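You operate a simulated robot arm through the tools that you are given. There is no shell and no other tool. Be economical: measure what you need, move in short steps, check, and stop when the job is done.

Carry out the task below with a simulated robot arm. There is one attempt and no reset: what you move stays moved.

TASK
Push the bottom red drawer shut. Then take the green roll from the top of the black cart and leave it on the desk fifty-six. Then take the white can and leave it on the desk fifty-nine. Then take the white bottle on the desk fifty-nine and put it away on the desk fifty-six. Then put the silver nut from the desk fifty-nine on the white table. Then put the silver block labelled "span" from the desk fifty-nine on the teal block there. Then stack the clear jar marked "spacers" from the desk fifty-nine on top of the clear jar marked "rivets". Then lift the lid of the yellow bin open. The order counts. Set down upright: white can, white bottle.

It is judged by the outcome, as a careful person would: the job done as asked, and still so three seconds after it is handed in. It fails if anything else is knocked over, pushed out of place, dropped, spilled or broken. Lids that push on must go on centred and level and be pressed home; caps that screw on are set level and turned clockwise until they are tight.

THE ROBOT
A 7-joint arm with a fingered hand on a trunk, on a base that drives. Base frame: it is fixed to the floor where the robot stands at the start and does not move with it; the origin is under the middle of the robot, x ahead of it, y to its left, z up. Lengths are in mm, angles in degrees, forces in N, time in s.
Its first joint turns from -166.0 to 166.0 degrees. Places, roughly: bottom red drawer [800, 100, 400]; clear jar [-500, 1250, 750]; desk fifty-nine [-100, 1300, 800]; desk fifty-six [-1600, 0, 800]; green roll (11x10x4 cm) [1100, 300, 800]; lid of the yellow bin [-1100, -900, 500]; silver block [-250, 1500, 750]; silver nut (3x3x2 cm) [-300, 1500, 800]; teal block (7x7x2 cm) [0, 1500, 800]; white bottle [0, 1000, 750]; white can (7x7x19 cm) [1300, 0, 900]; white table (25x58 cm) [-1080, 1000, 720]. Payload 4 kg.
The TCP is the grasp point between the finger pads, 30 mm short of the fingertips. In the tool frame z runs along the fingers and y along their closing line. The gripper opens to 104 mm. The gripper's body begins 35 mm behind the TCP. The gripper is a hand of 4 fingers: y runs from the thumb to the fingers, the wrist lies at [-15, -113, -190] in the tool frame, and closing takes about 1.5 s.
Orientation is that of the tool frame in the base frame, as [roll, pitch, yaw] about the fixed x, y, z axes, in that order (R = Rz(yaw) Ry(pitch) Rx(roll)). With the fingers straight down and the wrist toward the robot, the tool's x, y and z point along [0, 1, 0], [1, 0, 0] and [0, 0, -1] of the base frame.

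THE INTERFACE
- The arm moves only by the tool step_arm. Its arguments are lists of equal length, an entry for each row: "turn": the turn, a rotation vector about the base's x, y, z in degrees, a list of three; "slide": the shift along the base's x, y, z in mm, a list of three; "grip": the gripper command, from -1 (fully open) to 1 (shut), values between in proportion. In form: {"turn": [[ax, ay, az], ...], "slide": [[dx, dy, dz], ...], "grip": [grip, ...]}. A call has 1 to 20 rows; each row shifts and turns the commanded pose from where the row before left it. Each row takes 0.2 s and may step no farther than 50 mm and 8.6 degrees from the row before; otherwise, or with a gripper value out of range, the whole call is refused. A pose out of reach is approached as far as the arm can. The call stops where the force on the tool passes 40 N (or 10 N more than at its start, if that is more) or the arm is blocked; 0.2 s more then pass. The fingers move at their own pace (about 153 mm/s each) and stop on an object; they squeeze with about 32 N. The grip force told is the motor's: it shows also when the fingers shut on nothing. Time passes only in rows, and 0.2 s behind the last, so rows that do not move let the fingers close. It gives the time, the measured TCP pose, the force on the tool (base axes), the opening and the grip force at its end, in the units of the frame above (readings bear some noise), with the torque about the TCP (base axes, N m) and any sound that the robot's microphone picked up.
- Cameras (640 x 400 px; columns grow to the right, rows downward): "scene" is now at [275, 156.5, 1184.1]; the picture's right is [-0.76, -0.66, 0.00], its down [-0.61, 0.70, -0.36] and it looks along [0.24, -0.27, -0.93] (base axes); focal length 214 px, centre (320, 200). "wrist" rides on the gripper at [61, -92, -130] in the tool frame; the picture's right is [-0.81, 0.28, -0.52], its down [-0.53, -0.71, 0.46] and it looks along [-0.24, 0.64, 0.72] (tool axes); focal length 275 px, centre (320, 200). There is no depth. A picture from a camera that has moved, and an enlarged one, comes with that camera's place and axes in the base frame and with its lens.
- get_image(camera): a new picture of that camera. It takes no simulated time.
- roll_base(legs): drives the robot by 1 to 6 legs, each [ahead, left, turn to the left] in mm, mm and degrees, along the robot's own axes; the way and the turn of a leg run together, so that a leg with both is an arc; at most 1500 mm and 180 degrees a leg. The arm and the cameras ride along, it lands a little off, and it stops where it bumps. It gives what a move gives.
- hand_shape(shape): the hand has 4 fingers and takes this shape, open, in about a second: jaw (thumb against the fingers, like two jaws); tri (thumb and two fingers); tip (a fingertip pinch); poke (one finger out to press); point (the index stretched); flat (the hand flat); cup (the hand cupped); fist (a fist). The gripper value then closes the fingers along that shape, each until it touches; the sizes above hold for jaw. It gives what a move gives, with no picture.
- aim_head(pan, tilt): turns the head with the scene camera to pan (to the left, within 143 degrees either way) and tilt (down, from -29 to 69), counted from straight ahead of the robot. It gives what a move gives.
- close_up(camera, box): a new picture of the part [left, top, right, bottom] of that camera's present view, enlarged. It takes no simulated time.
- sign_off(): hands the job in; it is judged then, once.

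Go step by step. Nothing tells you exact positions but the pictures and the camera data: compare them with the known pose of the tool, close in by small moves and look again before you grip or let go. The budget is 207 turns and 184 pictures, counting those below and the enlarged ones. Unless the task says otherwise, let go and move clear before handing in, and close with one line.

The tools are called after ">>>" as name(argument=value, ...) on one line, values as JSON. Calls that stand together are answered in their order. step_arm: Moves the arm, as the interface text tells. Its arguments: {"type":"object","properties":{"turn":{"type":"array"},"slide":{"type":"array"},"grip":{"type":"array"}},"required":["turn","slide","grip"]} The other tools are called the same way: hand_shape (shape) gives the hand a shape; roll_base (legs) drives the base; aim_head (pan, tilt) turns the head that bears the scene camera; get_image (camera) takes a picture; close_up (camera, box) takes an enlarged picture of a part of a camera's view; sign_off () hands the job in.

At the start:

```text
t: 0.0
eef_pos: [552.4, 268.6, 1046.9]
tool_rot: [180.0, 0.0, 90.1]
contact_force: [0.4, -0.2, 0.1]
wrist_torque: [0.02, -0.02, 0.02]
gripper_width: 103.6
grasp_force: 0.2
shape: jaw
robot x, y, heading: [-0.3, -1.9, 0.1]
head pan, tilt: [-49.1, 68.8]
```

scene: 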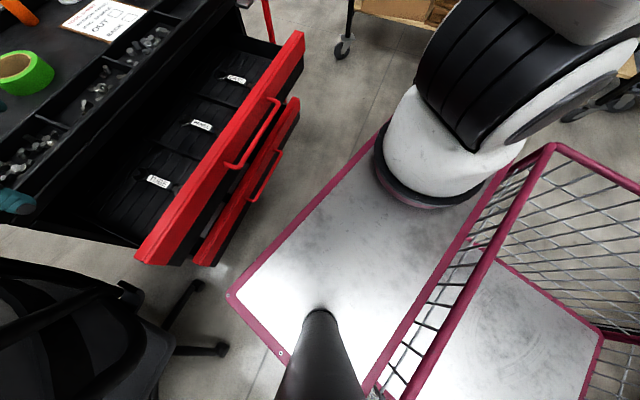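
wrist: 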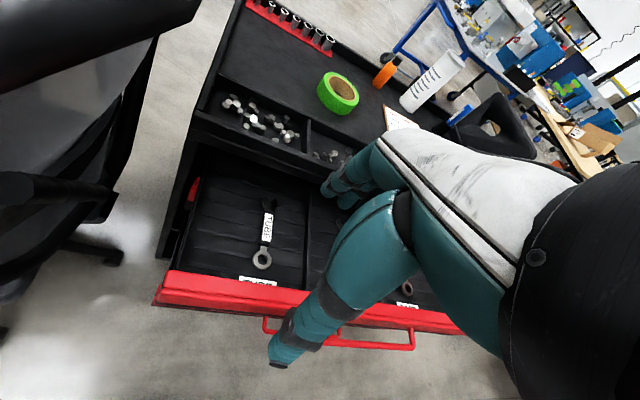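

The black cart with two open red drawers is ahead of me; the green roll is on the cart top. I look straight ahead and around to place things.

>>> aim_head(pan=0, tilt=40)

```text
t: 1.2
eef_pos: [552.1, 268.7, 1047.8]
tool_rot: [-179.9, 0.1, 90.0]
contact_force: [0.4, 0.4, 0.3]
wrist_torque: [-0.02, 0.03, 0.0]
gripper_width: 103.6
grasp_force: 0.0
shape: jaw
robot x, y, heading: [-0.1, 2.0, -0.0]
head pan, tilt: [0.0, 40.0]
```

I look at the cart ahead with the head level.

>>> get_image(camera="scene")

```text
181 pictures are left
camera scene: at [323.4, 198.7, 1220.1], right [0.0, -1.0, 0.0], down [-0.64, 0.0, -0.77], along [0.77, 0.0, -0.64], focal length 214 px, centre (320, 200)
```

scene: 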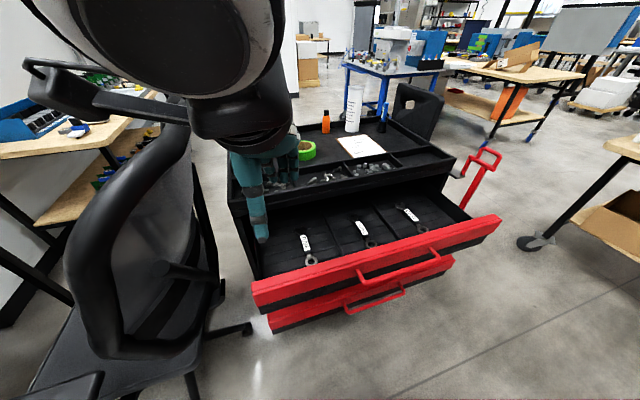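

The cart stands ahead with two drawers pulled out. I look round to know the room before driving.

>>> aim_head(pan=90, tilt=25)

>>> get_image(camera="scene")

>>> aim_head(pan=143, tilt=25)

>>> get_image(camera="scene")

>>> aim_head(pan=-143, tilt=25)

>>> get_image(camera="scene")

```text
t: 2.8
eef_pos: [551.4, 268.3, 1048.5]
tool_rot: [-179.9, 0.0, 90.0]
contact_force: [-0.4, 1.2, 0.4]
wrist_torque: [-0.02, -0.01, 0.0]
gripper_width: 103.6
grasp_force: 0.0
shape: jaw
robot x, y, heading: [-0.0, -0.0, 0.1]
head pan, tilt: [90.0, 25.0]
```

```text
180 pictures are left
camera scene: at [238.5, 290.9, 1243.5], right [1.0, 0.0, 0.0], down [0.0, -0.42, -0.91], along [0.0, 0.91, -0.42], focal length 214 px, centre (320, 200)
```

scene: 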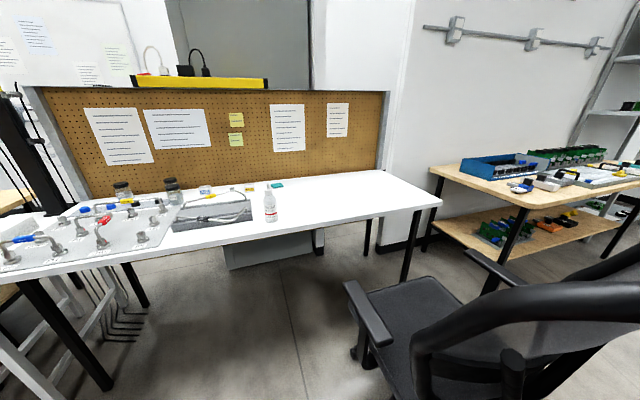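

```text
t: 4.0
eef_pos: [551.5, 269.1, 1047.1]
tool_rot: [-179.9, 0.0, 90.0]
contact_force: [0.4, 0.3, -0.3]
wrist_torque: [0.01, 0.01, -0.01]
gripper_width: 103.6
grasp_force: 0.2
shape: jaw
robot x, y, heading: [2.9, 2.6, 0.1]
head pan, tilt: [143.0, 25.0]
```

```text
179 pictures are left
camera scene: at [164.9, 254.3, 1243.5], right [0.6, 0.8, 0.0], down [0.34, -0.25, -0.91], along [-0.72, 0.55, -0.42], focal length 214 px, centre (320, 200)
```

scene: 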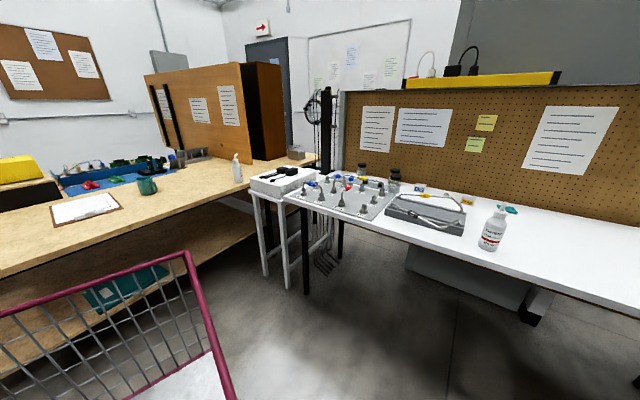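

```text
t: 8.0
eef_pos: [552.5, 267.6, 1046.8]
tool_rot: [-179.9, 0.0, 89.9]
contact_force: [0.3, -0.7, 0.1]
wrist_torque: [-0.02, 0.01, 0.0]
gripper_width: 103.5
grasp_force: 0.0
shape: jaw
robot x, y, heading: [1.0, -2.6, -0.0]
head pan, tilt: [-143.0, 25.0]
```

```text
178 pictures are left
camera scene: at [164.8, 143.3, 1243.5], right [-0.6, 0.8, 0.0], down [0.34, 0.25, -0.91], along [-0.72, -0.55, -0.42], focal length 214 px, centre (320, 200)
```

scene: 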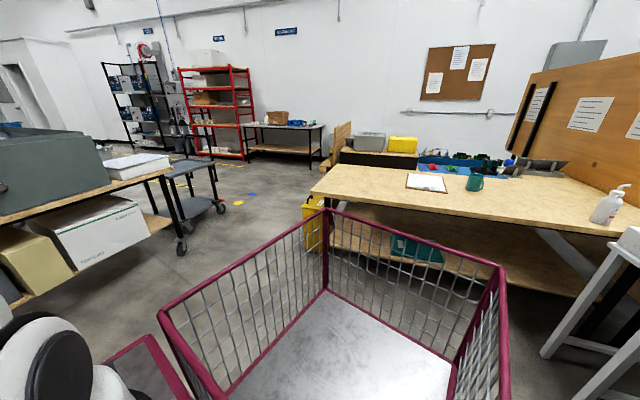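

The drawers' handles are visible in both cameras; I enlarge them to triangulate.

>>> aim_head(pan=0, tilt=50)

>>> close_up(camera="scene", box=[220, 100, 540, 300])

>>> close_up(camera="wrist", box=[140, 200, 460, 400])

```text
t: 10.2
eef_pos: [553.3, 268.7, 1046.6]
tool_rot: [-180.0, 0.0, 90.0]
contact_force: [-0.3, 0.2, -0.3]
wrist_torque: [0.0, 0.0, 0.02]
gripper_width: 103.8
grasp_force: 0.1
shape: jaw
robot x, y, heading: [-2.9, -0.1, -0.0]
head pan, tilt: [0.0, 50.0]
```

```text
2.00 times, centred on (380, 200) of scene
camera zoom: at [315.4, 198.8, 1206.0], right [0.0, -1.0, 0.0], down [-0.77, 0.0, -0.64], along [0.64, 0.0, -0.77], focal length 429 px, centre (200, 200)
```

zoom: 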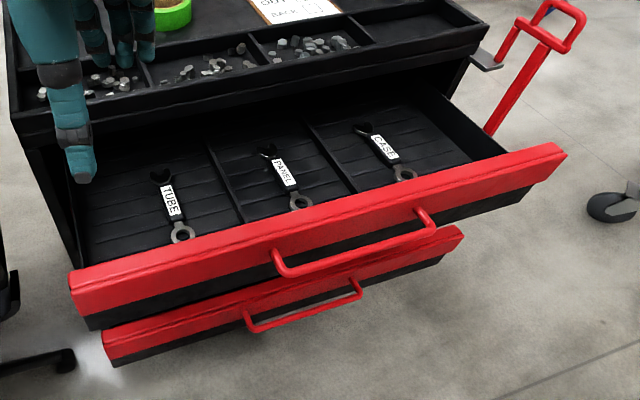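

```text
2.00 times, centred on (300, 300) of wrist
camera zoom: at [460.1, 329.9, 1179.2], right [0.28, -0.81, 0.52], down [-0.71, -0.53, -0.46], along [0.64, -0.24, -0.72], focal length 551 px, centre (360, 0)
```

zoom: 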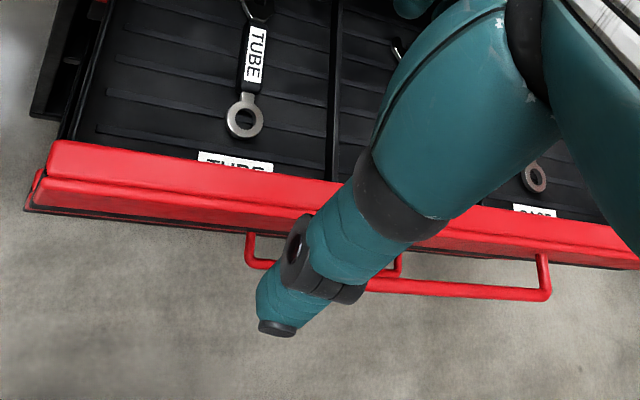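

Triangulated: the cart is yawed about 17°, bottom handle centre about (658, 4, 480), top handle about (635, -20, 711). I back off a little to make room for reaching in low.

>>> roll_base(legs=[[-200, 0, 0]])

>>> get_image(camera="scene")

```text
t: 11.8
eef_pos: [350.6, 267.9, 1048.3]
tool_rot: [180.0, -0.1, 90.0]
contact_force: [-0.3, 0.5, -1.3]
wrist_torque: [0.0, 0.0, 0.06]
gripper_width: 103.4
grasp_force: 0.1
shape: jaw
robot x, y, heading: [-203.0, -2.0, 0.1]
head pan, tilt: [0.0, 50.0]
```

```text
175 pictures are left
camera scene: at [113.9, 198.8, 1206.0], right [0.0, -1.0, 0.0], down [-0.77, 0.0, -0.64], along [0.64, 0.0, -0.77], focal length 214 px, centre (320, 200)
```

scene: 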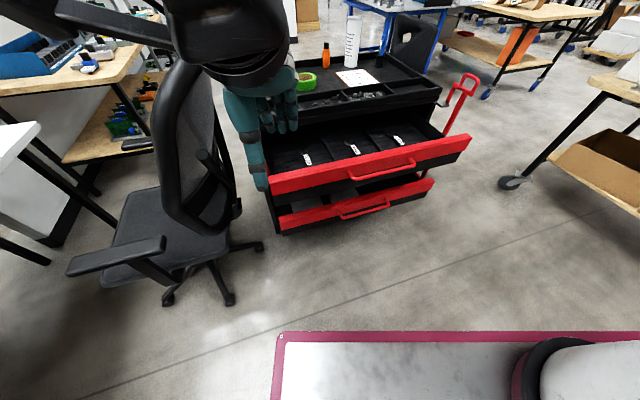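

>>> close_up(camera="scene", box=[240, 120, 480, 270])

```text
2.67 times, centred on (360, 195) of scene
camera zoom: at [113.9, 198.8, 1206.0], right [0.0, -1.0, 0.0], down [-0.77, 0.0, -0.64], along [0.64, 0.0, -0.77], focal length 572 px, centre (213, 213)
```

zoom: 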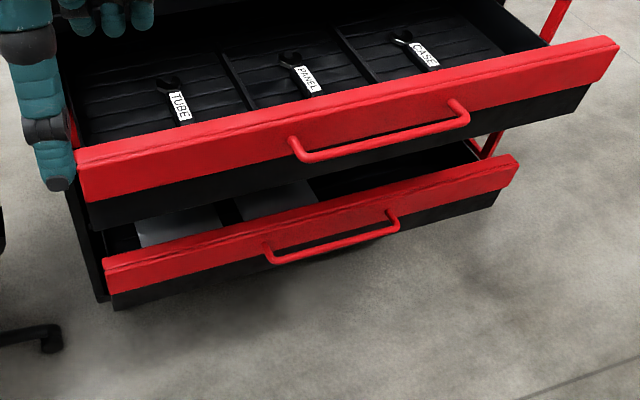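

Bottom handle centre is about (652, 8, 480), top panel's lower edge near z 640. I turn the hand to point forward along the cart's yaw (17°), moving in front of the cart.

>>> step_arm(turn=[[0, 0, 0], [0, 0, 0], [0, 0, 0], [0, 0, 0], [0, -8.2, 0], [0, -8.2, 0], [0, -8.2, 0], [0, -8.2, 0], [0, -8.2, 0], [0, -8.2, 0], [0, -8.2, 0], [0, -8.2, 0], [0, -8.2, 0], [0, -8.2, 0], [0, -8, 0], [0, 0, 5.8], [0, 0, 5.8], [0, 0, 5.8]], slide=[[10, -40, 0], [10, -40, 0], [10, -40, 0], [10, -40, 0], [10, -27, -15], [10, -27, -15], [10, -27, -15], [10, -27, -15], [10, -27, -15], [10, 0, -15], [10, 0, -15], [10, 0, -15], [10, 0, -15], [10, 0, -15], [10, 0, -15], [0, 0, -20], [0, 0, -20], [0, 0, -20]], grip=[-1, -1, -1, -1, -1, -1, -1, -1, -1, -1, -1, -1, -1, -1, -1, -1, -1, -1])

>>> get_image(camera="scene")

```text
t: 15.6
eef_pos: [704.4, 148.7, 995.3]
tool_rot: [90.4, 0.4, 95.0]
contact_force: [0.2, -0.4, -0.9]
wrist_torque: [-0.02, 0.0, -0.01]
gripper_width: 103.8
grasp_force: 0.0
shape: jaw
out of reach, approached as far as the arm can: row 5, 6, 7, 8, 9, 10, 13, 14, 15, 16, 17, 18
robot x, y, heading: [-197.4, -2.9, 0.0]
head pan, tilt: [0.0, 50.0]
```

```text
173 pictures are left
camera scene: at [113.9, 198.7, 1206.0], right [0.0, -1.0, 0.0], down [-0.77, 0.0, -0.64], along [0.64, 0.0, -0.77], focal length 214 px, centre (320, 200)
```

scene: 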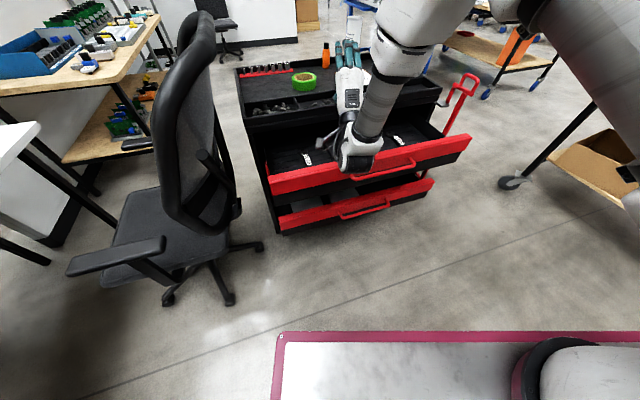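

The hand is turned forward but the arm could not come close enough; I test whether it settles.

>>> step_arm(turn=[[0, 0, 0], [0, 0, 0], [0, 0, 0], [0, 0, 0]], slide=[[0, 0, 0], [0, -20, 0], [0, -20, 0], [0, 0, 0]], grip=[-1, -1, -1, -1])

```text
t: 16.6
eef_pos: [704.5, 136.7, 1001.7]
tool_rot: [90.6, 0.4, 93.9]
contact_force: [0.2, 0.6, 0.3]
wrist_torque: [-0.03, 0.02, 0.01]
gripper_width: 104.0
grasp_force: 0.0
shape: jaw
out of reach, approached as far as the arm can: row 2, 3
robot x, y, heading: [-202.4, 1.5, 0.0]
head pan, tilt: [0.0, 50.0]
```

I probe whether lowering is possible from here.

>>> step_arm(turn=[[0, 0, 0], [0, 0, 0], [0, 0, 0]], slide=[[-20, 0, -20], [-20, 0, -20], [-20, 0, -20]], grip=[-1, -1, -1])

```text
t: 17.4
eef_pos: [704.5, 158.4, 983.2]
tool_rot: [90.7, 0.4, 94.8]
contact_force: [-0.2, 0.5, 0.2]
wrist_torque: [-0.03, -0.01, -0.01]
gripper_width: 103.9
grasp_force: 0.1
shape: jaw
out of reach, approached as far as the arm can: row 1, 2, 3
robot x, y, heading: [-199.9, -0.1, -0.1]
head pan, tilt: [0.0, 50.0]
```

The underhand wrist is at a joint limit, so I'll use a ~45° tilt instead and shift the base to the right for more reach distance. First tilt back and raise.

>>> step_arm(turn=[[0, 7.5, 0], [0, 7.5, 0], [0, 7.5, 0], [0, 7.5, 0], [0, 7.5, 0], [0, 7.5, 0]], slide=[[-20, 0, 10], [-20, 0, 10], [-20, 0, 10], [-20, 0, 10], [-20, 0, 0], [-20, 0, 0]], grip=[-1, -1, -1, -1, -1, -1])

>>> roll_base(legs=[[0, -370, 0], [0, 0, 17]])

>>> get_image(camera="scene")

```text
t: 18.8
eef_pos: [585.7, 158.6, 1022.7]
tool_rot: [135.5, -3.2, 93.6]
contact_force: [-0.4, 1.2, -0.5]
wrist_torque: [-0.01, 0.0, 0.03]
gripper_width: 103.7
grasp_force: 0.0
shape: jaw
robot x, y, heading: [-199.6, -4.5, 0.0]
head pan, tilt: [0.0, 50.0]
```

```text
t: 22.2
eef_pos: [506.0, 11.2, 1023.4]
tool_rot: [135.3, -3.1, 110.7]
contact_force: [0.7, 0.5, 0.7]
wrist_torque: [0.03, 0.04, -0.01]
gripper_width: 103.9
grasp_force: 0.1
shape: jaw
robot x, y, heading: [-204.7, -372.1, 17.1]
head pan, tilt: [0.0, 50.0]
```

```text
172 pictures are left
camera scene: at [41.6, -89.5, 1206.0], right [0.29, -0.96, 0.0], down [-0.73, -0.22, -0.64], along [0.61, 0.19, -0.77], focal length 214 px, centre (320, 200)
```

scene: 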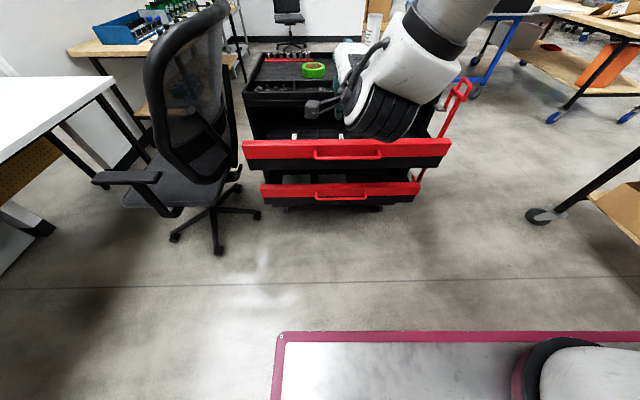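

Now the cart is square ahead. I close the hand, align with the bottom handle and descend in front of the drawers.

>>> step_arm(turn=[[0, 0, 0], [0, 0, 0], [0, 0, 0], [0, 0, 0], [0, 0, 0], [0, 0, 0], [0, 0, 0], [0, 0, 0]], slide=[[0, -25, -10], [0, -25, -35], [0, 0, -40], [0, 0, -40], [0, 0, -45], [0, 0, -45], [0, 0, -45], [0, 0, -45]], grip=[1, 1, 1, 1, 1, 1, 1, 1])

>>> get_image(camera="scene")

>>> get_image(camera="wrist")

```text
t: 24.0
eef_pos: [504.6, -39.3, 716.3]
tool_rot: [135.3, -3.2, 110.7]
contact_force: [-1.0, 0.5, 0.0]
wrist_torque: [-0.03, 0.01, -0.03]
gripper_width: 0.0
grasp_force: 31.8
shape: jaw
robot x, y, heading: [-205.7, -371.7, 17.0]
head pan, tilt: [0.0, 50.0]
```

```text
171 pictures are left
camera scene: at [41.7, -89.7, 1206.0], right [0.29, -0.96, 0.0], down [-0.73, -0.22, -0.64], along [0.61, 0.19, -0.77], focal length 214 px, centre (320, 200)
```

scene: 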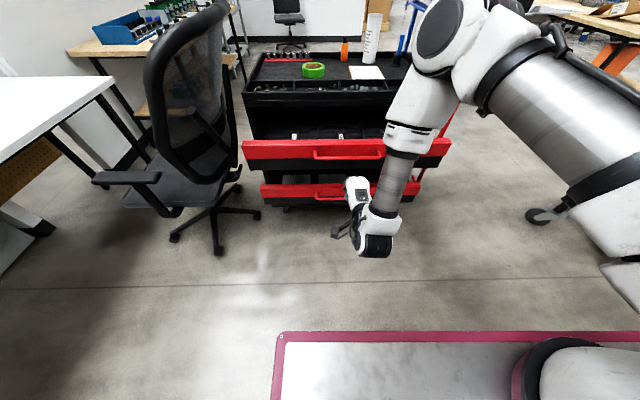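

```text
170 pictures are left
camera wrist: at [336.3, -38.9, 749.3], right [0.14, -0.85, 0.51], down [0.0, -0.52, -0.85], along [0.99, 0.12, -0.07], focal length 275 px, centre (320, 200)
```

wrist: 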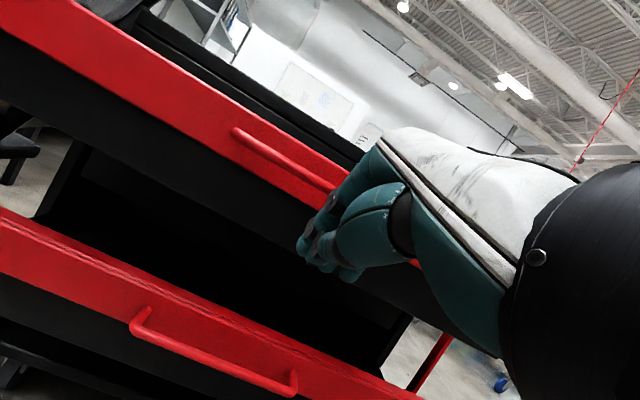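

Handle height confirmed at about 490. I descend to it and move forward along the push direction to touch.

>>> step_arm(turn=[[0, 0, 0], [0, 0, 0], [0, 0, 0], [0, 0, 0], [0, 0, 0], [0, 0, 0]], slide=[[0, 0, -40], [0, 0, -40], [0, 0, -40], [0, 0, -40], [0, 0, -40], [0, 0, -26]], grip=[1, 1, 1, 1, 1, 1])

>>> get_image(camera="scene")

>>> get_image(camera="wrist")

```text
t: 25.4
eef_pos: [487.3, 5.5, 502.6]
tool_rot: [135.4, -2.7, 110.3]
contact_force: [-0.4, -0.7, 0.6]
wrist_torque: [0.02, 0.03, 0.03]
gripper_width: 0.1
grasp_force: 31.9
shape: jaw
out of reach, approached as far as the arm can: row 1, 2, 3, 4, 5, 6
robot x, y, heading: [-198.9, -373.1, 16.7]
head pan, tilt: [0.0, 50.0]
```

```text
169 pictures are left
camera scene: at [41.7, -89.6, 1206.0], right [0.29, -0.96, 0.0], down [-0.73, -0.22, -0.64], along [0.61, 0.19, -0.77], focal length 214 px, centre (320, 200)
```

scene: 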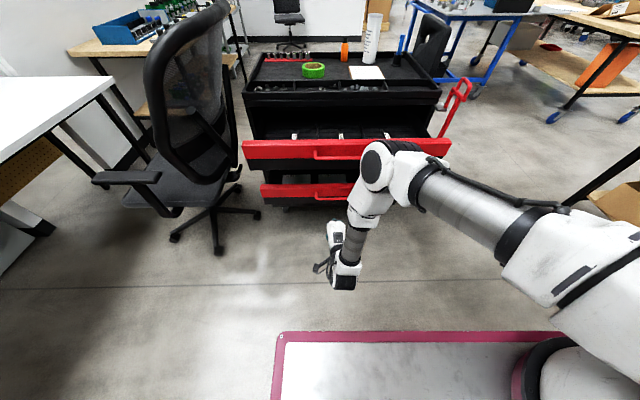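

```text
168 pictures are left
camera wrist: at [318.7, 7.2, 535.3], right [0.13, -0.84, 0.52], down [0.0, -0.53, -0.85], along [0.99, 0.11, -0.07], focal length 275 px, centre (320, 200)
```

wrist: 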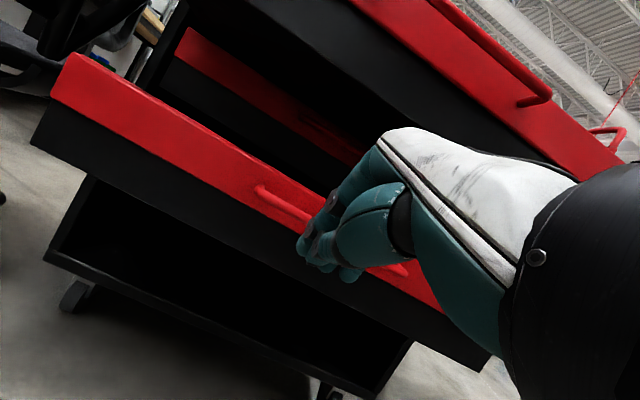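

The hand is in front of the bottom handle, within its span. I advance along the push direction until near contact and check the elbow's clearance from the top drawer.

>>> step_arm(turn=[[0, 0, 0], [0, 0, 0], [0, 0, 0], [0, 0, 0], [0, 0, 0]], slide=[[28.6, 9, -3], [28.6, 9, -3], [28.6, 9, -3], [28.6, 9, -3], [19, 6, 0]], grip=[1, 1, 1, 1, 1])

>>> get_image(camera="scene")

>>> get_image(camera="wrist")

```text
t: 26.6
eef_pos: [620.5, 47.5, 491.4]
tool_rot: [135.3, -3.0, 110.5]
contact_force: [0.5, 0.4, -0.7]
wrist_torque: [-0.01, 0.01, 0.0]
gripper_width: 0.1
grasp_force: 32.3
shape: jaw
robot x, y, heading: [-202.4, -371.3, 17.0]
head pan, tilt: [0.0, 50.0]
```

```text
167 pictures are left
camera scene: at [41.6, -89.5, 1206.0], right [0.29, -0.96, 0.0], down [-0.73, -0.23, -0.64], along [0.61, 0.19, -0.77], focal length 214 px, centre (320, 200)
```

scene: 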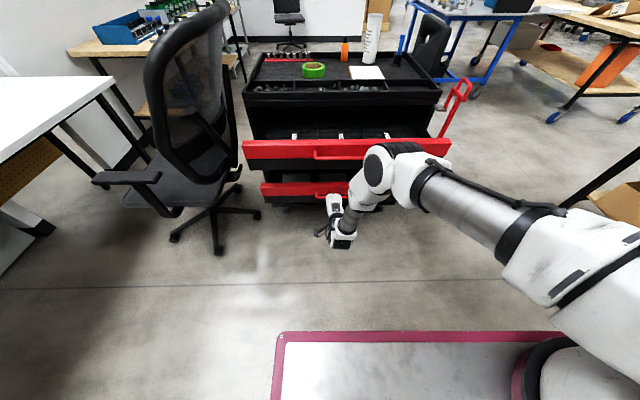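

```text
166 pictures are left
camera wrist: at [451.4, 48.9, 524.3], right [0.14, -0.84, 0.52], down [0.0, -0.52, -0.85], along [0.99, 0.11, -0.07], focal length 275 px, centre (320, 200)
```

wrist: 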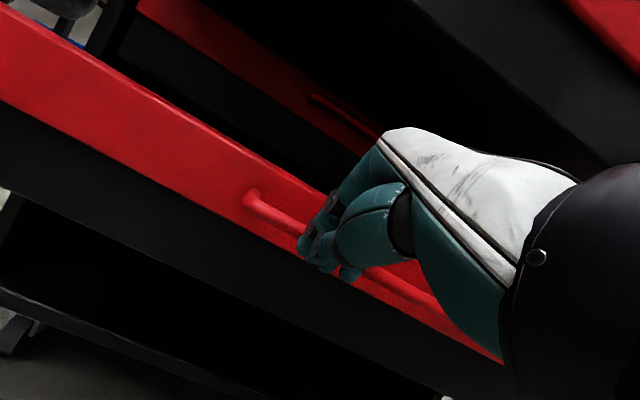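

Clear so far; fingertips are at the handle. I push onward.

>>> step_arm(turn=[[0, 0, 0], [0, 0, 0], [0, 0, 0], [0, 0, 0]], slide=[[19, 6, 0], [19, 6, 0], [19, 6, 0], [19, 6, 0]], grip=[1, 1, 1, 1])

>>> get_image(camera="scene")

>>> get_image(camera="wrist")

```text
t: 27.6
eef_pos: [695.7, 69.5, 490.7]
tool_rot: [135.3, -3.2, 110.9]
contact_force: [0.7, 0.4, -0.9]
wrist_torque: [-0.01, -0.05, -0.02]
gripper_width: 0.0
grasp_force: 31.9
shape: jaw
robot x, y, heading: [-200.2, -374.1, 17.2]
head pan, tilt: [0.0, 50.0]
```

```text
165 pictures are left
camera scene: at [41.7, -89.5, 1206.0], right [0.29, -0.96, 0.0], down [-0.73, -0.23, -0.64], along [0.61, 0.19, -0.77], focal length 214 px, centre (320, 200)
```

scene: 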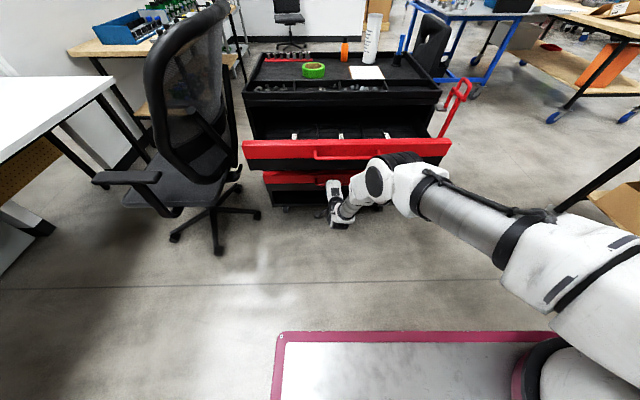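

```text
164 pictures are left
camera wrist: at [528.2, 70.5, 524.7], right [0.14, -0.85, 0.52], down [0.0, -0.52, -0.85], along [0.99, 0.12, -0.08], focal length 275 px, centre (320, 200)
```

wrist: 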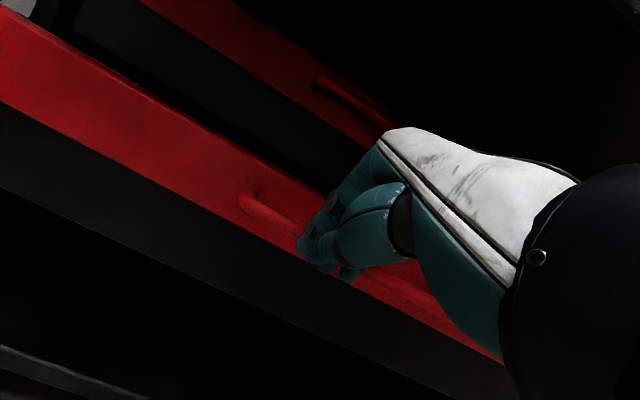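

The bottom drawer is sliding in freely and the top one hasn't moved. I keep pushing.

>>> step_arm(turn=[[0, 0, 0], [0, 0, 0], [0, 0, 0], [0, 0, 0]], slide=[[19, 6, 0], [19, 6, 0], [19, 6, 0], [19, 6, 0]], grip=[1, 1, 1, 1])

>>> get_image(camera="scene")

>>> get_image(camera="wrist")

```text
t: 28.6
eef_pos: [773.1, 93.8, 492.6]
tool_rot: [135.4, -3.2, 110.7]
contact_force: [0.9, 0.8, 0.5]
wrist_torque: [0.0, -0.01, 0.02]
gripper_width: 0.0
grasp_force: 32.5
shape: jaw
robot x, y, heading: [-202.7, -373.3, 17.2]
head pan, tilt: [0.0, 50.0]
```

```text
163 pictures are left
camera scene: at [41.6, -89.5, 1206.0], right [0.29, -0.96, 0.0], down [-0.73, -0.23, -0.64], along [0.61, 0.19, -0.77], focal length 214 px, centre (320, 200)
```

scene: 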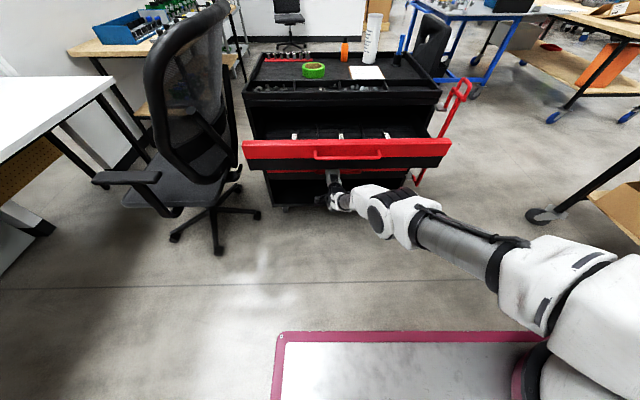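

```text
162 pictures are left
camera wrist: at [604.4, 94.6, 524.7], right [0.14, -0.85, 0.51], down [0.0, -0.52, -0.85], along [0.99, 0.12, -0.08], focal length 275 px, centre (320, 200)
```

wrist: 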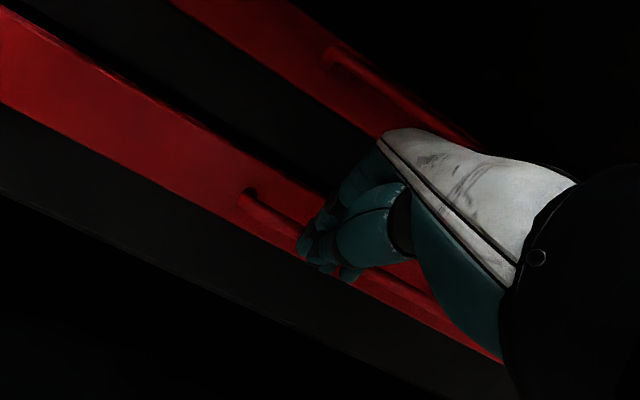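

Going well; the arm is flattening out under the top drawer. Continue to the stop.

>>> step_arm(turn=[[0, 0, 0], [0, 0, 0], [0, 0, 0], [0, 0, 0], [0, 0, 0], [0, 0, 0]], slide=[[14, 4.5, 0], [14, 4.5, 0], [14, 4.5, 0], [9.5, 3, 0], [9.5, 3, 0], [9.5, 3, 0]], grip=[1, 1, 1, 1, 1, 1])

>>> get_image(camera="wrist")

>>> get_image(camera="scene")

```text
t: 30.0
eef_pos: [779.2, 94.9, 493.1]
tool_rot: [135.3, -3.2, 110.9]
contact_force: [0.6, 0.0, 0.0]
wrist_torque: [0.0, 0.01, 0.0]
gripper_width: 0.1
grasp_force: 32.1
shape: jaw
out of reach, approached as far as the arm can: row 1, 2, 3, 4, 5, 6
robot x, y, heading: [-197.1, -371.9, 17.0]
head pan, tilt: [0.0, 50.0]
```

```text
161 pictures are left
camera wrist: at [609.5, 95.5, 526.2], right [0.14, -0.85, 0.52], down [0.0, -0.52, -0.85], along [0.99, 0.12, -0.08], focal length 275 px, centre (320, 200)
```

wrist: 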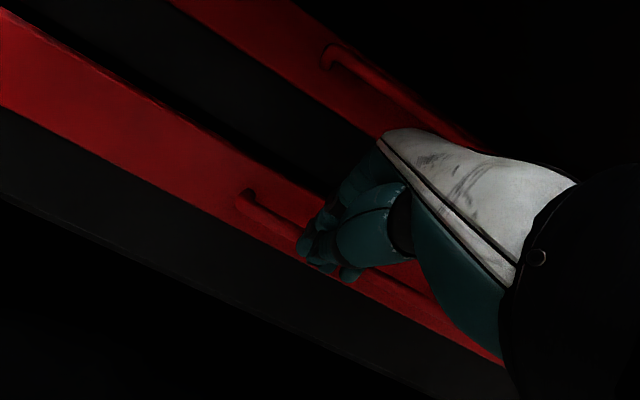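

```text
160 pictures are left
camera scene: at [41.6, -89.5, 1206.0], right [0.29, -0.96, 0.0], down [-0.73, -0.22, -0.64], along [0.61, 0.19, -0.77], focal length 214 px, centre (320, 200)
```

scene: 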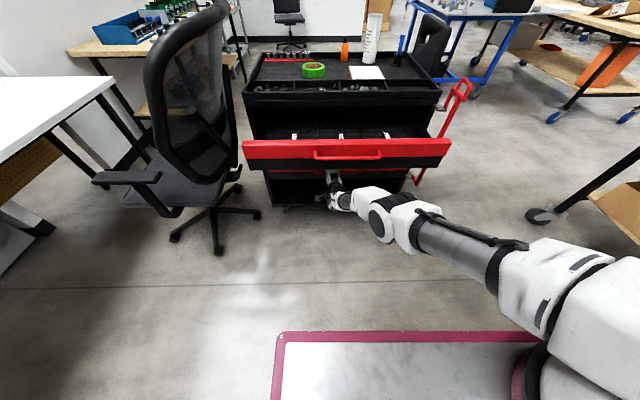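

The arm is at full stretch, so I drive the base slowly forward to finish the push.

>>> roll_base(legs=[[40, 0, 0]])

>>> get_image(camera="wrist")

```text
t: 30.9
eef_pos: [807.5, 105.6, 489.4]
tool_rot: [135.6, -3.1, 111.0]
contact_force: [-19.5, -8.6, 11.3]
wrist_torque: [-0.11, -0.16, -0.28]
gripper_width: 0.1
grasp_force: 32.5
shape: jaw
robot x, y, heading: [-166.4, -358.7, 17.2]
head pan, tilt: [0.0, 50.0]
stopped in leg 1: the force on the tool passed its limit at 73 N (the readings are from after the stop); the commanded pose is now the measured one
```

```text
159 pictures are left
camera wrist: at [638.6, 105.5, 523.2], right [0.14, -0.84, 0.52], down [0.0, -0.52, -0.85], along [0.99, 0.12, -0.08], focal length 275 px, centre (320, 200)
```

wrist: 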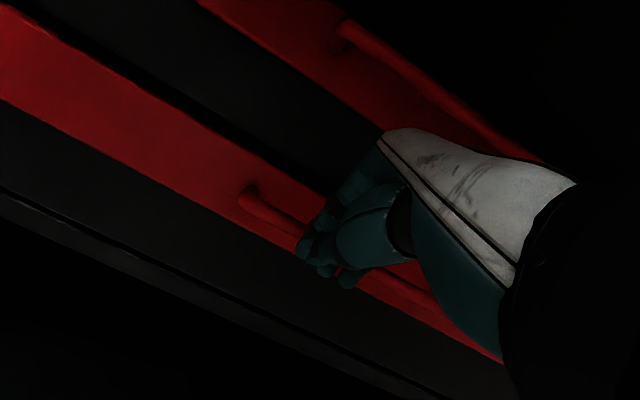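

A hard stop was met: the drawer seems home. I back out and look.

>>> roll_base(legs=[[-60, 0, 0]])

>>> step_arm(turn=[[0, 0, 0], [0, 0, 0], [0, 0, 0], [0, 0, 0], [0, 0, 0], [0, 0, 0], [0, 0, 0], [0, 0, 0], [0, 0, 0], [0, 0, 0], [0, 0, 0]], slide=[[-24, -7.5, 0], [-24, -7.5, 0], [-24, -7.5, 0], [-24, -7.5, 0], [-24, -7.5, 0], [-24, -7.5, 0], [-24, -7.5, 0], [-24, -7.5, 0], [-24, -7.5, 0], [-24, -7.5, 0], [-19, -6, 0]], grip=[1, 1, 1, 1, 1, 1, 1, 1, 1, 1, 1])

>>> get_image(camera="wrist")

>>> get_image(camera="scene")

```text
t: 31.9
eef_pos: [751.2, 87.0, 488.7]
tool_rot: [135.6, -3.1, 111.0]
contact_force: [-0.7, 0.6, 0.2]
wrist_torque: [0.0, -0.02, 0.01]
gripper_width: 0.0
grasp_force: 31.6
shape: jaw
robot x, y, heading: [-223.6, -379.6, 17.1]
head pan, tilt: [0.0, 50.0]
```

```text
t: 34.3
eef_pos: [490.3, 7.4, 489.5]
tool_rot: [135.7, -2.6, 110.4]
contact_force: [0.1, 0.2, -0.1]
wrist_torque: [-0.02, -0.03, 0.01]
gripper_width: 0.0
grasp_force: 32.2
shape: jaw
robot x, y, heading: [-223.5, -377.3, 17.1]
head pan, tilt: [0.0, 50.0]
```

```text
158 pictures are left
camera wrist: at [322.3, 9.8, 522.7], right [0.14, -0.84, 0.52], down [-0.01, -0.53, -0.85], along [0.99, 0.11, -0.08], focal length 275 px, centre (320, 200)
```

wrist: 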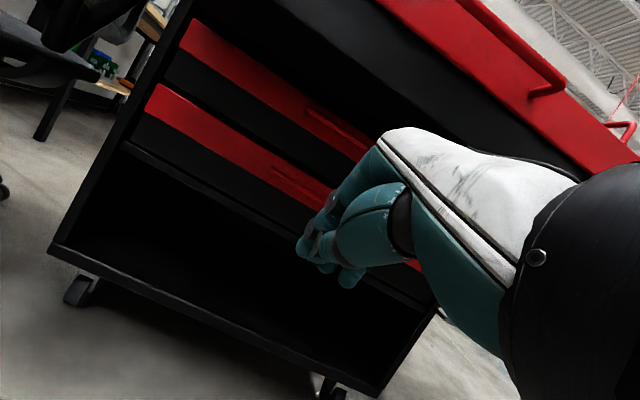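

```text
157 pictures are left
camera scene: at [17.4, -97.0, 1206.0], right [0.29, -0.96, 0.0], down [-0.73, -0.23, -0.64], along [0.61, 0.19, -0.77], focal length 214 px, centre (320, 200)
```

scene: 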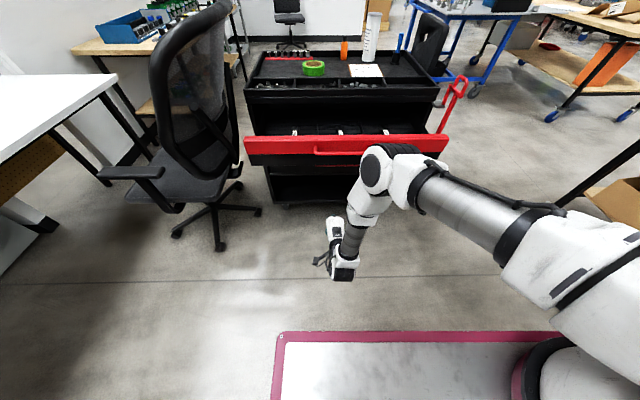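

The bottom drawer now looks flush with the closed one; I zoom to verify.

>>> close_up(camera="wrist", box=[100, 10, 400, 260])

```text
1.60 times, centred on (250, 135) of wrist
camera zoom: at [322.3, 9.8, 522.7], right [0.14, -0.84, 0.52], down [-0.01, -0.53, -0.85], along [0.99, 0.11, -0.08], focal length 440 px, centre (432, 304)
```

zoom: 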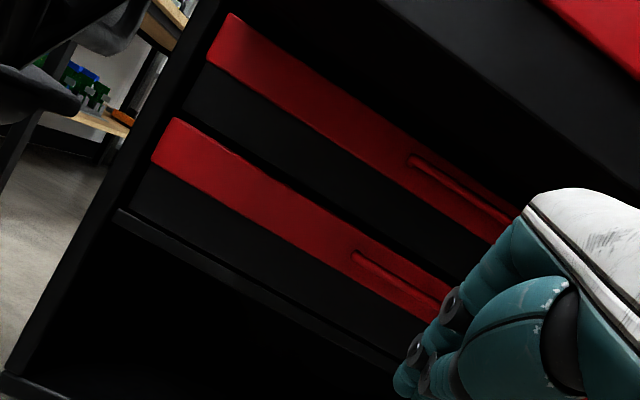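

Drawer shut. Next the green roll at about (1051, 256, 830). I raise the hand, turn it straight down, and look at the roll closer.

>>> step_arm(turn=[[0, 0, 0], [0, 0, 0], [0, 0, 0], [0, 0, 0], [0, 0, 0], [0, 0, 0], [0, 0, 0], [0, 0, 0], [-2.6, 7.0, 0], [-2.6, 7.0, 0], [-2.6, 7.0, 0], [-2.6, 7.0, 0], [-2.6, 7.0, 0], [-2.6, 7.0, 0]], slide=[[0, 0, 48], [0, 0, 48], [0, 0, 48], [0, 0, 48], [0, 0, 48], [0, 0, 48], [0, 0, 48], [0, 0, 48], [0, 0, 48], [0, 0, 48], [0, 0, 48], [0, 0, 0], [0, 0, 0], [0, 0, 0]], grip=[1, 1, 1, 1, 1, 1, 1, 1, 0, -1, -1, -1, -1, -1])

>>> close_up(camera="scene", box=[240, 0, 440, 125])

>>> get_image(camera="wrist")

```text
t: 37.3
eef_pos: [491.1, 7.3, 1016.4]
tool_rot: [-179.6, -2.6, 108.6]
contact_force: [-1.0, 0.1, -0.2]
wrist_torque: [0.01, -0.02, -0.03]
gripper_width: 103.8
grasp_force: 0.1
shape: jaw
robot x, y, heading: [-227.2, -379.4, 17.0]
head pan, tilt: [0.0, 50.0]
```

```text
3.20 times, centred on (340, 62) of scene
camera zoom: at [17.3, -97.0, 1206.0], right [0.29, -0.96, 0.0], down [-0.73, -0.23, -0.64], along [0.61, 0.19, -0.77], focal length 686 px, centre (256, 640)
```

zoom: 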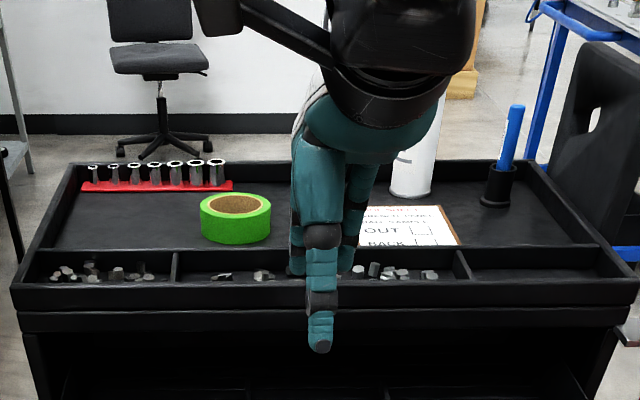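

```text
154 pictures are left
camera wrist: at [387.4, 31.2, 1152.9], right [0.53, -0.7, 0.48], down [-0.52, -0.71, -0.47], along [0.67, 0.0, -0.74], focal length 275 px, centre (320, 200)
```

wrist: 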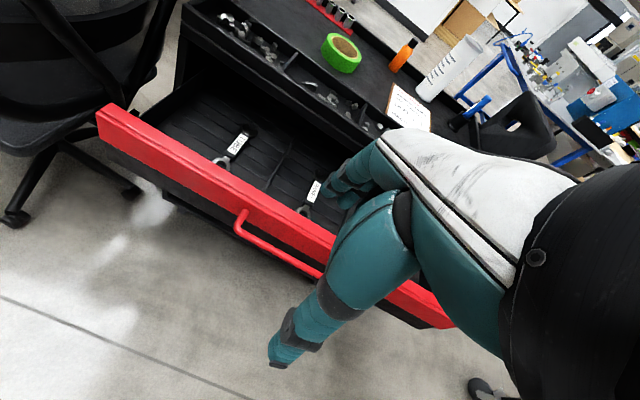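

I drive up in front of the cart so the roll is in reach (base front stays short of the open top drawer).

>>> roll_base(legs=[[0, 210, 0], [430, 0, 0]])

>>> get_image(camera="wrist")

>>> get_image(camera="scene")

```text
t: 41.2
eef_pos: [838.8, 340.6, 1016.8]
tool_rot: [-179.5, -2.6, 108.9]
contact_force: [-0.2, 0.2, -0.3]
wrist_torque: [0.03, 0.01, 0.06]
gripper_width: 103.9
grasp_force: 0.1
shape: jaw
robot x, y, heading: [121.7, -50.4, 17.3]
head pan, tilt: [0.0, 50.0]
```

```text
153 pictures are left
camera wrist: at [735.1, 363.8, 1152.2], right [0.53, -0.7, 0.48], down [-0.51, -0.72, -0.47], along [0.67, 0.01, -0.74], focal length 275 px, centre (320, 200)
```

wrist: 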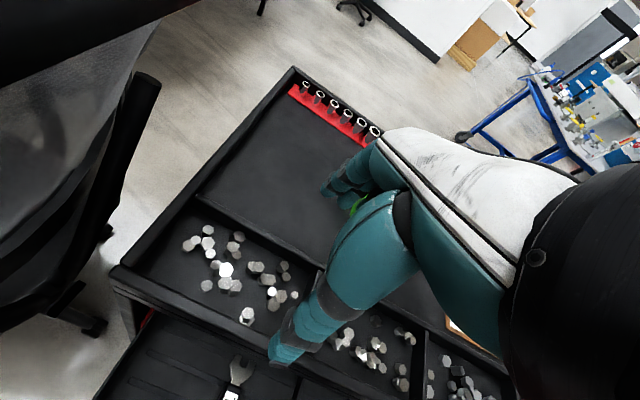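

```text
152 pictures are left
camera scene: at [365.9, 233.6, 1206.0], right [0.3, -0.95, 0.0], down [-0.73, -0.23, -0.64], along [0.61, 0.19, -0.77], focal length 214 px, centre (320, 200)
```

scene: 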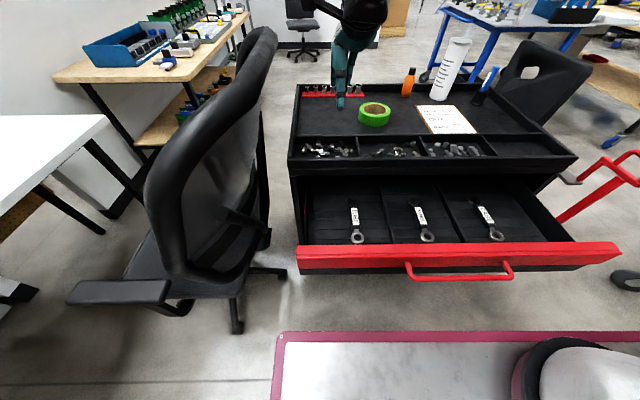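

>>> close_up(camera="scene", box=[320, 80, 420, 142])

```text
6.40 times, centred on (370, 111) of scene
camera zoom: at [365.9, 233.6, 1206.0], right [0.3, -0.95, 0.0], down [-0.73, -0.23, -0.64], along [0.61, 0.19, -0.77], focal length 1373 px, centre (0, 770)
```

zoom: 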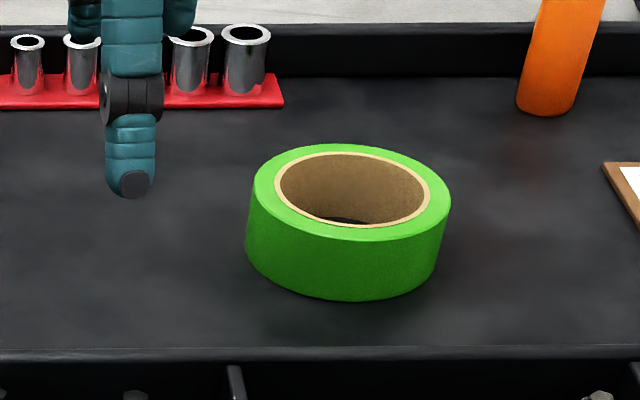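

The roll is a hollow tape ring (hole about 80 mm, thin wall). I'll pinch its near wall; I try the tri shape and look at the fingers.

>>> hand_shape(shape="tri")

>>> get_image(camera="wrist")

>>> close_up(camera="scene", box=[280, 0, 440, 100])

```text
t: 42.1
eef_pos: [839.3, 340.7, 1017.5]
tool_rot: [-179.5, -2.6, 108.9]
contact_force: [0.4, 0.3, -0.3]
wrist_torque: [0.01, 0.0, 0.01]
gripper_width: 104.0
grasp_force: 0.1
shape: tri
robot x, y, heading: [125.6, -53.8, 17.4]
head pan, tilt: [0.0, 50.0]
```

```text
150 pictures are left
camera wrist: at [735.1, 363.8, 1152.2], right [0.53, -0.7, 0.48], down [-0.51, -0.72, -0.47], along [0.67, 0.01, -0.74], focal length 275 px, centre (320, 200)
```

wrist: 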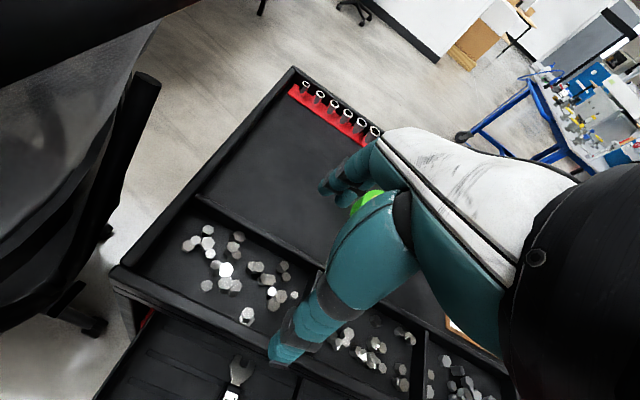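

```text
4.00 times, centred on (360, 50) of scene
camera zoom: at [365.9, 233.6, 1206.0], right [0.3, -0.95, 0.0], down [-0.73, -0.23, -0.64], along [0.61, 0.19, -0.77], focal length 858 px, centre (160, 800)
```

zoom: 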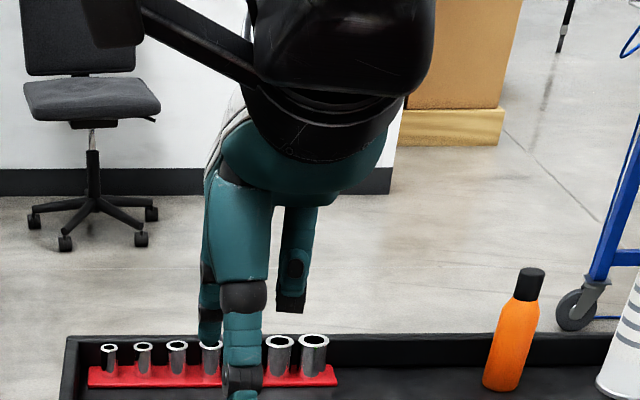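

>>> hand_shape(shape="tip")

>>> close_up(camera="scene", box=[280, 0, 440, 100])

```text
t: 43.0
eef_pos: [839.7, 339.7, 1016.3]
tool_rot: [-179.5, -2.5, 108.9]
contact_force: [-0.1, 0.2, 0.3]
wrist_torque: [0.02, -0.01, -0.01]
gripper_width: 103.9
grasp_force: 0.1
shape: tip
robot x, y, heading: [128.2, -49.7, 17.4]
head pan, tilt: [0.0, 50.0]
```

```text
4.00 times, centred on (360, 50) of scene
camera zoom: at [365.9, 233.6, 1206.0], right [0.3, -0.95, 0.0], down [-0.73, -0.23, -0.64], along [0.61, 0.19, -0.77], focal length 858 px, centre (160, 800)
```

zoom: 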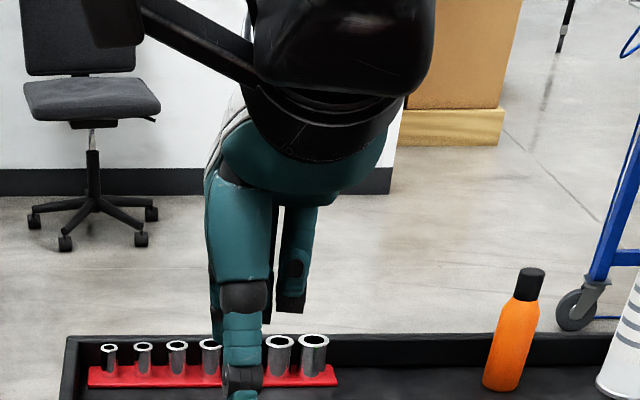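

Tri puts two fingers ~47 mm apart, good for a three-point hold (two fingers inside the hole, thumb outside). Cart surface is at z≈798, roll centre about (1097, 266). I move the base a bit nearer and go above the near wall.

>>> hand_shape(shape="tri")

>>> roll_base(legs=[[55, 0, 0]])

>>> get_image(camera="scene")

```text
t: 43.9
eef_pos: [837.9, 340.8, 1016.3]
tool_rot: [-179.5, -2.6, 108.9]
contact_force: [0.1, 0.3, -0.5]
wrist_torque: [0.01, 0.0, 0.0]
gripper_width: 103.6
grasp_force: 0.0
shape: tri
robot x, y, heading: [128.5, -47.7, 17.4]
head pan, tilt: [0.0, 50.0]
```

```text
t: 44.8
eef_pos: [892.0, 355.3, 1017.3]
tool_rot: [-179.6, -2.6, 108.9]
contact_force: [0.2, 0.5, 0.1]
wrist_torque: [-0.01, 0.0, 0.03]
gripper_width: 103.8
grasp_force: 0.1
shape: tri
robot x, y, heading: [175.8, -31.0, 17.5]
head pan, tilt: [0.0, 50.0]
```

```text
147 pictures are left
camera scene: at [418.7, 250.0, 1206.0], right [0.3, -0.95, 0.0], down [-0.73, -0.23, -0.64], along [0.61, 0.19, -0.77], focal length 214 px, centre (320, 200)
```

scene: 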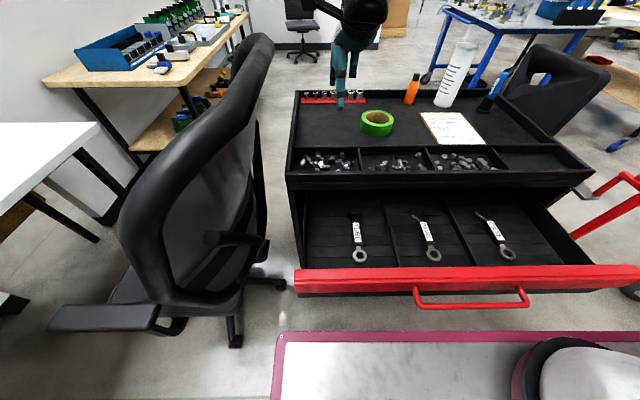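

>>> step_arm(turn=[[-2.46, -0.84, 0], [0, 0, 0], [0, 0, 0], [0, 0, 0], [0, 0, 0]], slide=[[31, -21, 0], [31, -21, -20], [32, -21, -20], [32, -21, -20], [32, -21, -20]], grip=[-0.5, -0.5, -0.5, -0.5, -0.5])

>>> close_up(camera="scene", box=[300, 40, 460, 140])

>>> get_image(camera="wrist")

```text
t: 46.0
eef_pos: [1049.8, 253.1, 935.9]
tool_rot: [-179.7, -0.1, 108.9]
contact_force: [-0.1, 0.0, 0.7]
wrist_torque: [0.0, -0.03, 0.01]
gripper_width: 78.2
grasp_force: 0.1
shape: tri
robot x, y, heading: [174.8, -36.5, 17.3]
head pan, tilt: [0.0, 50.0]
```

```text
4.00 times, centred on (380, 90) of scene
camera zoom: at [418.3, 250.1, 1206.1], right [0.3, -0.95, 0.0], down [-0.73, -0.23, -0.64], along [0.61, 0.19, -0.77], focal length 858 px, centre (80, 640)
```

zoom: 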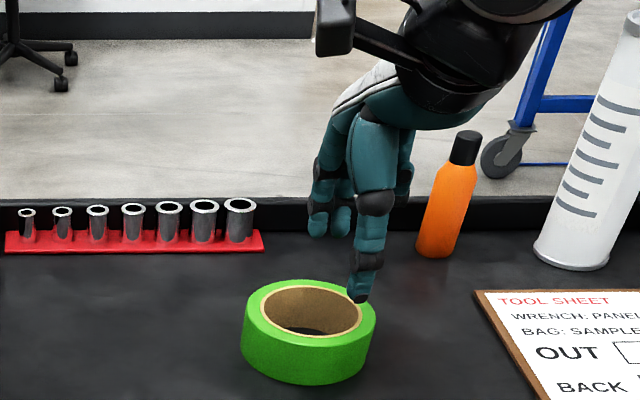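

```text
145 pictures are left
camera wrist: at [943.9, 281.9, 1069.6], right [0.53, -0.68, 0.52], down [-0.51, -0.74, -0.45], along [0.68, -0.02, -0.73], focal length 275 px, centre (320, 200)
```

wrist: 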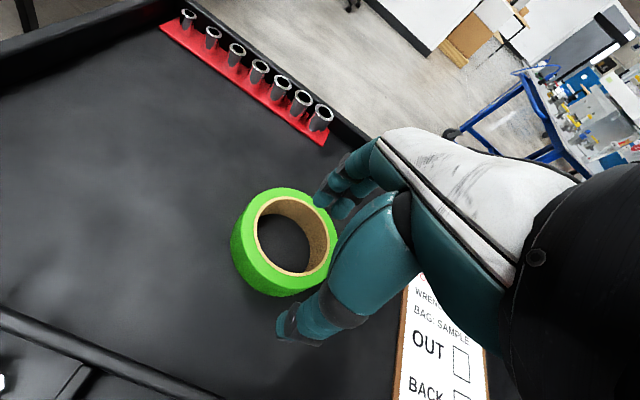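

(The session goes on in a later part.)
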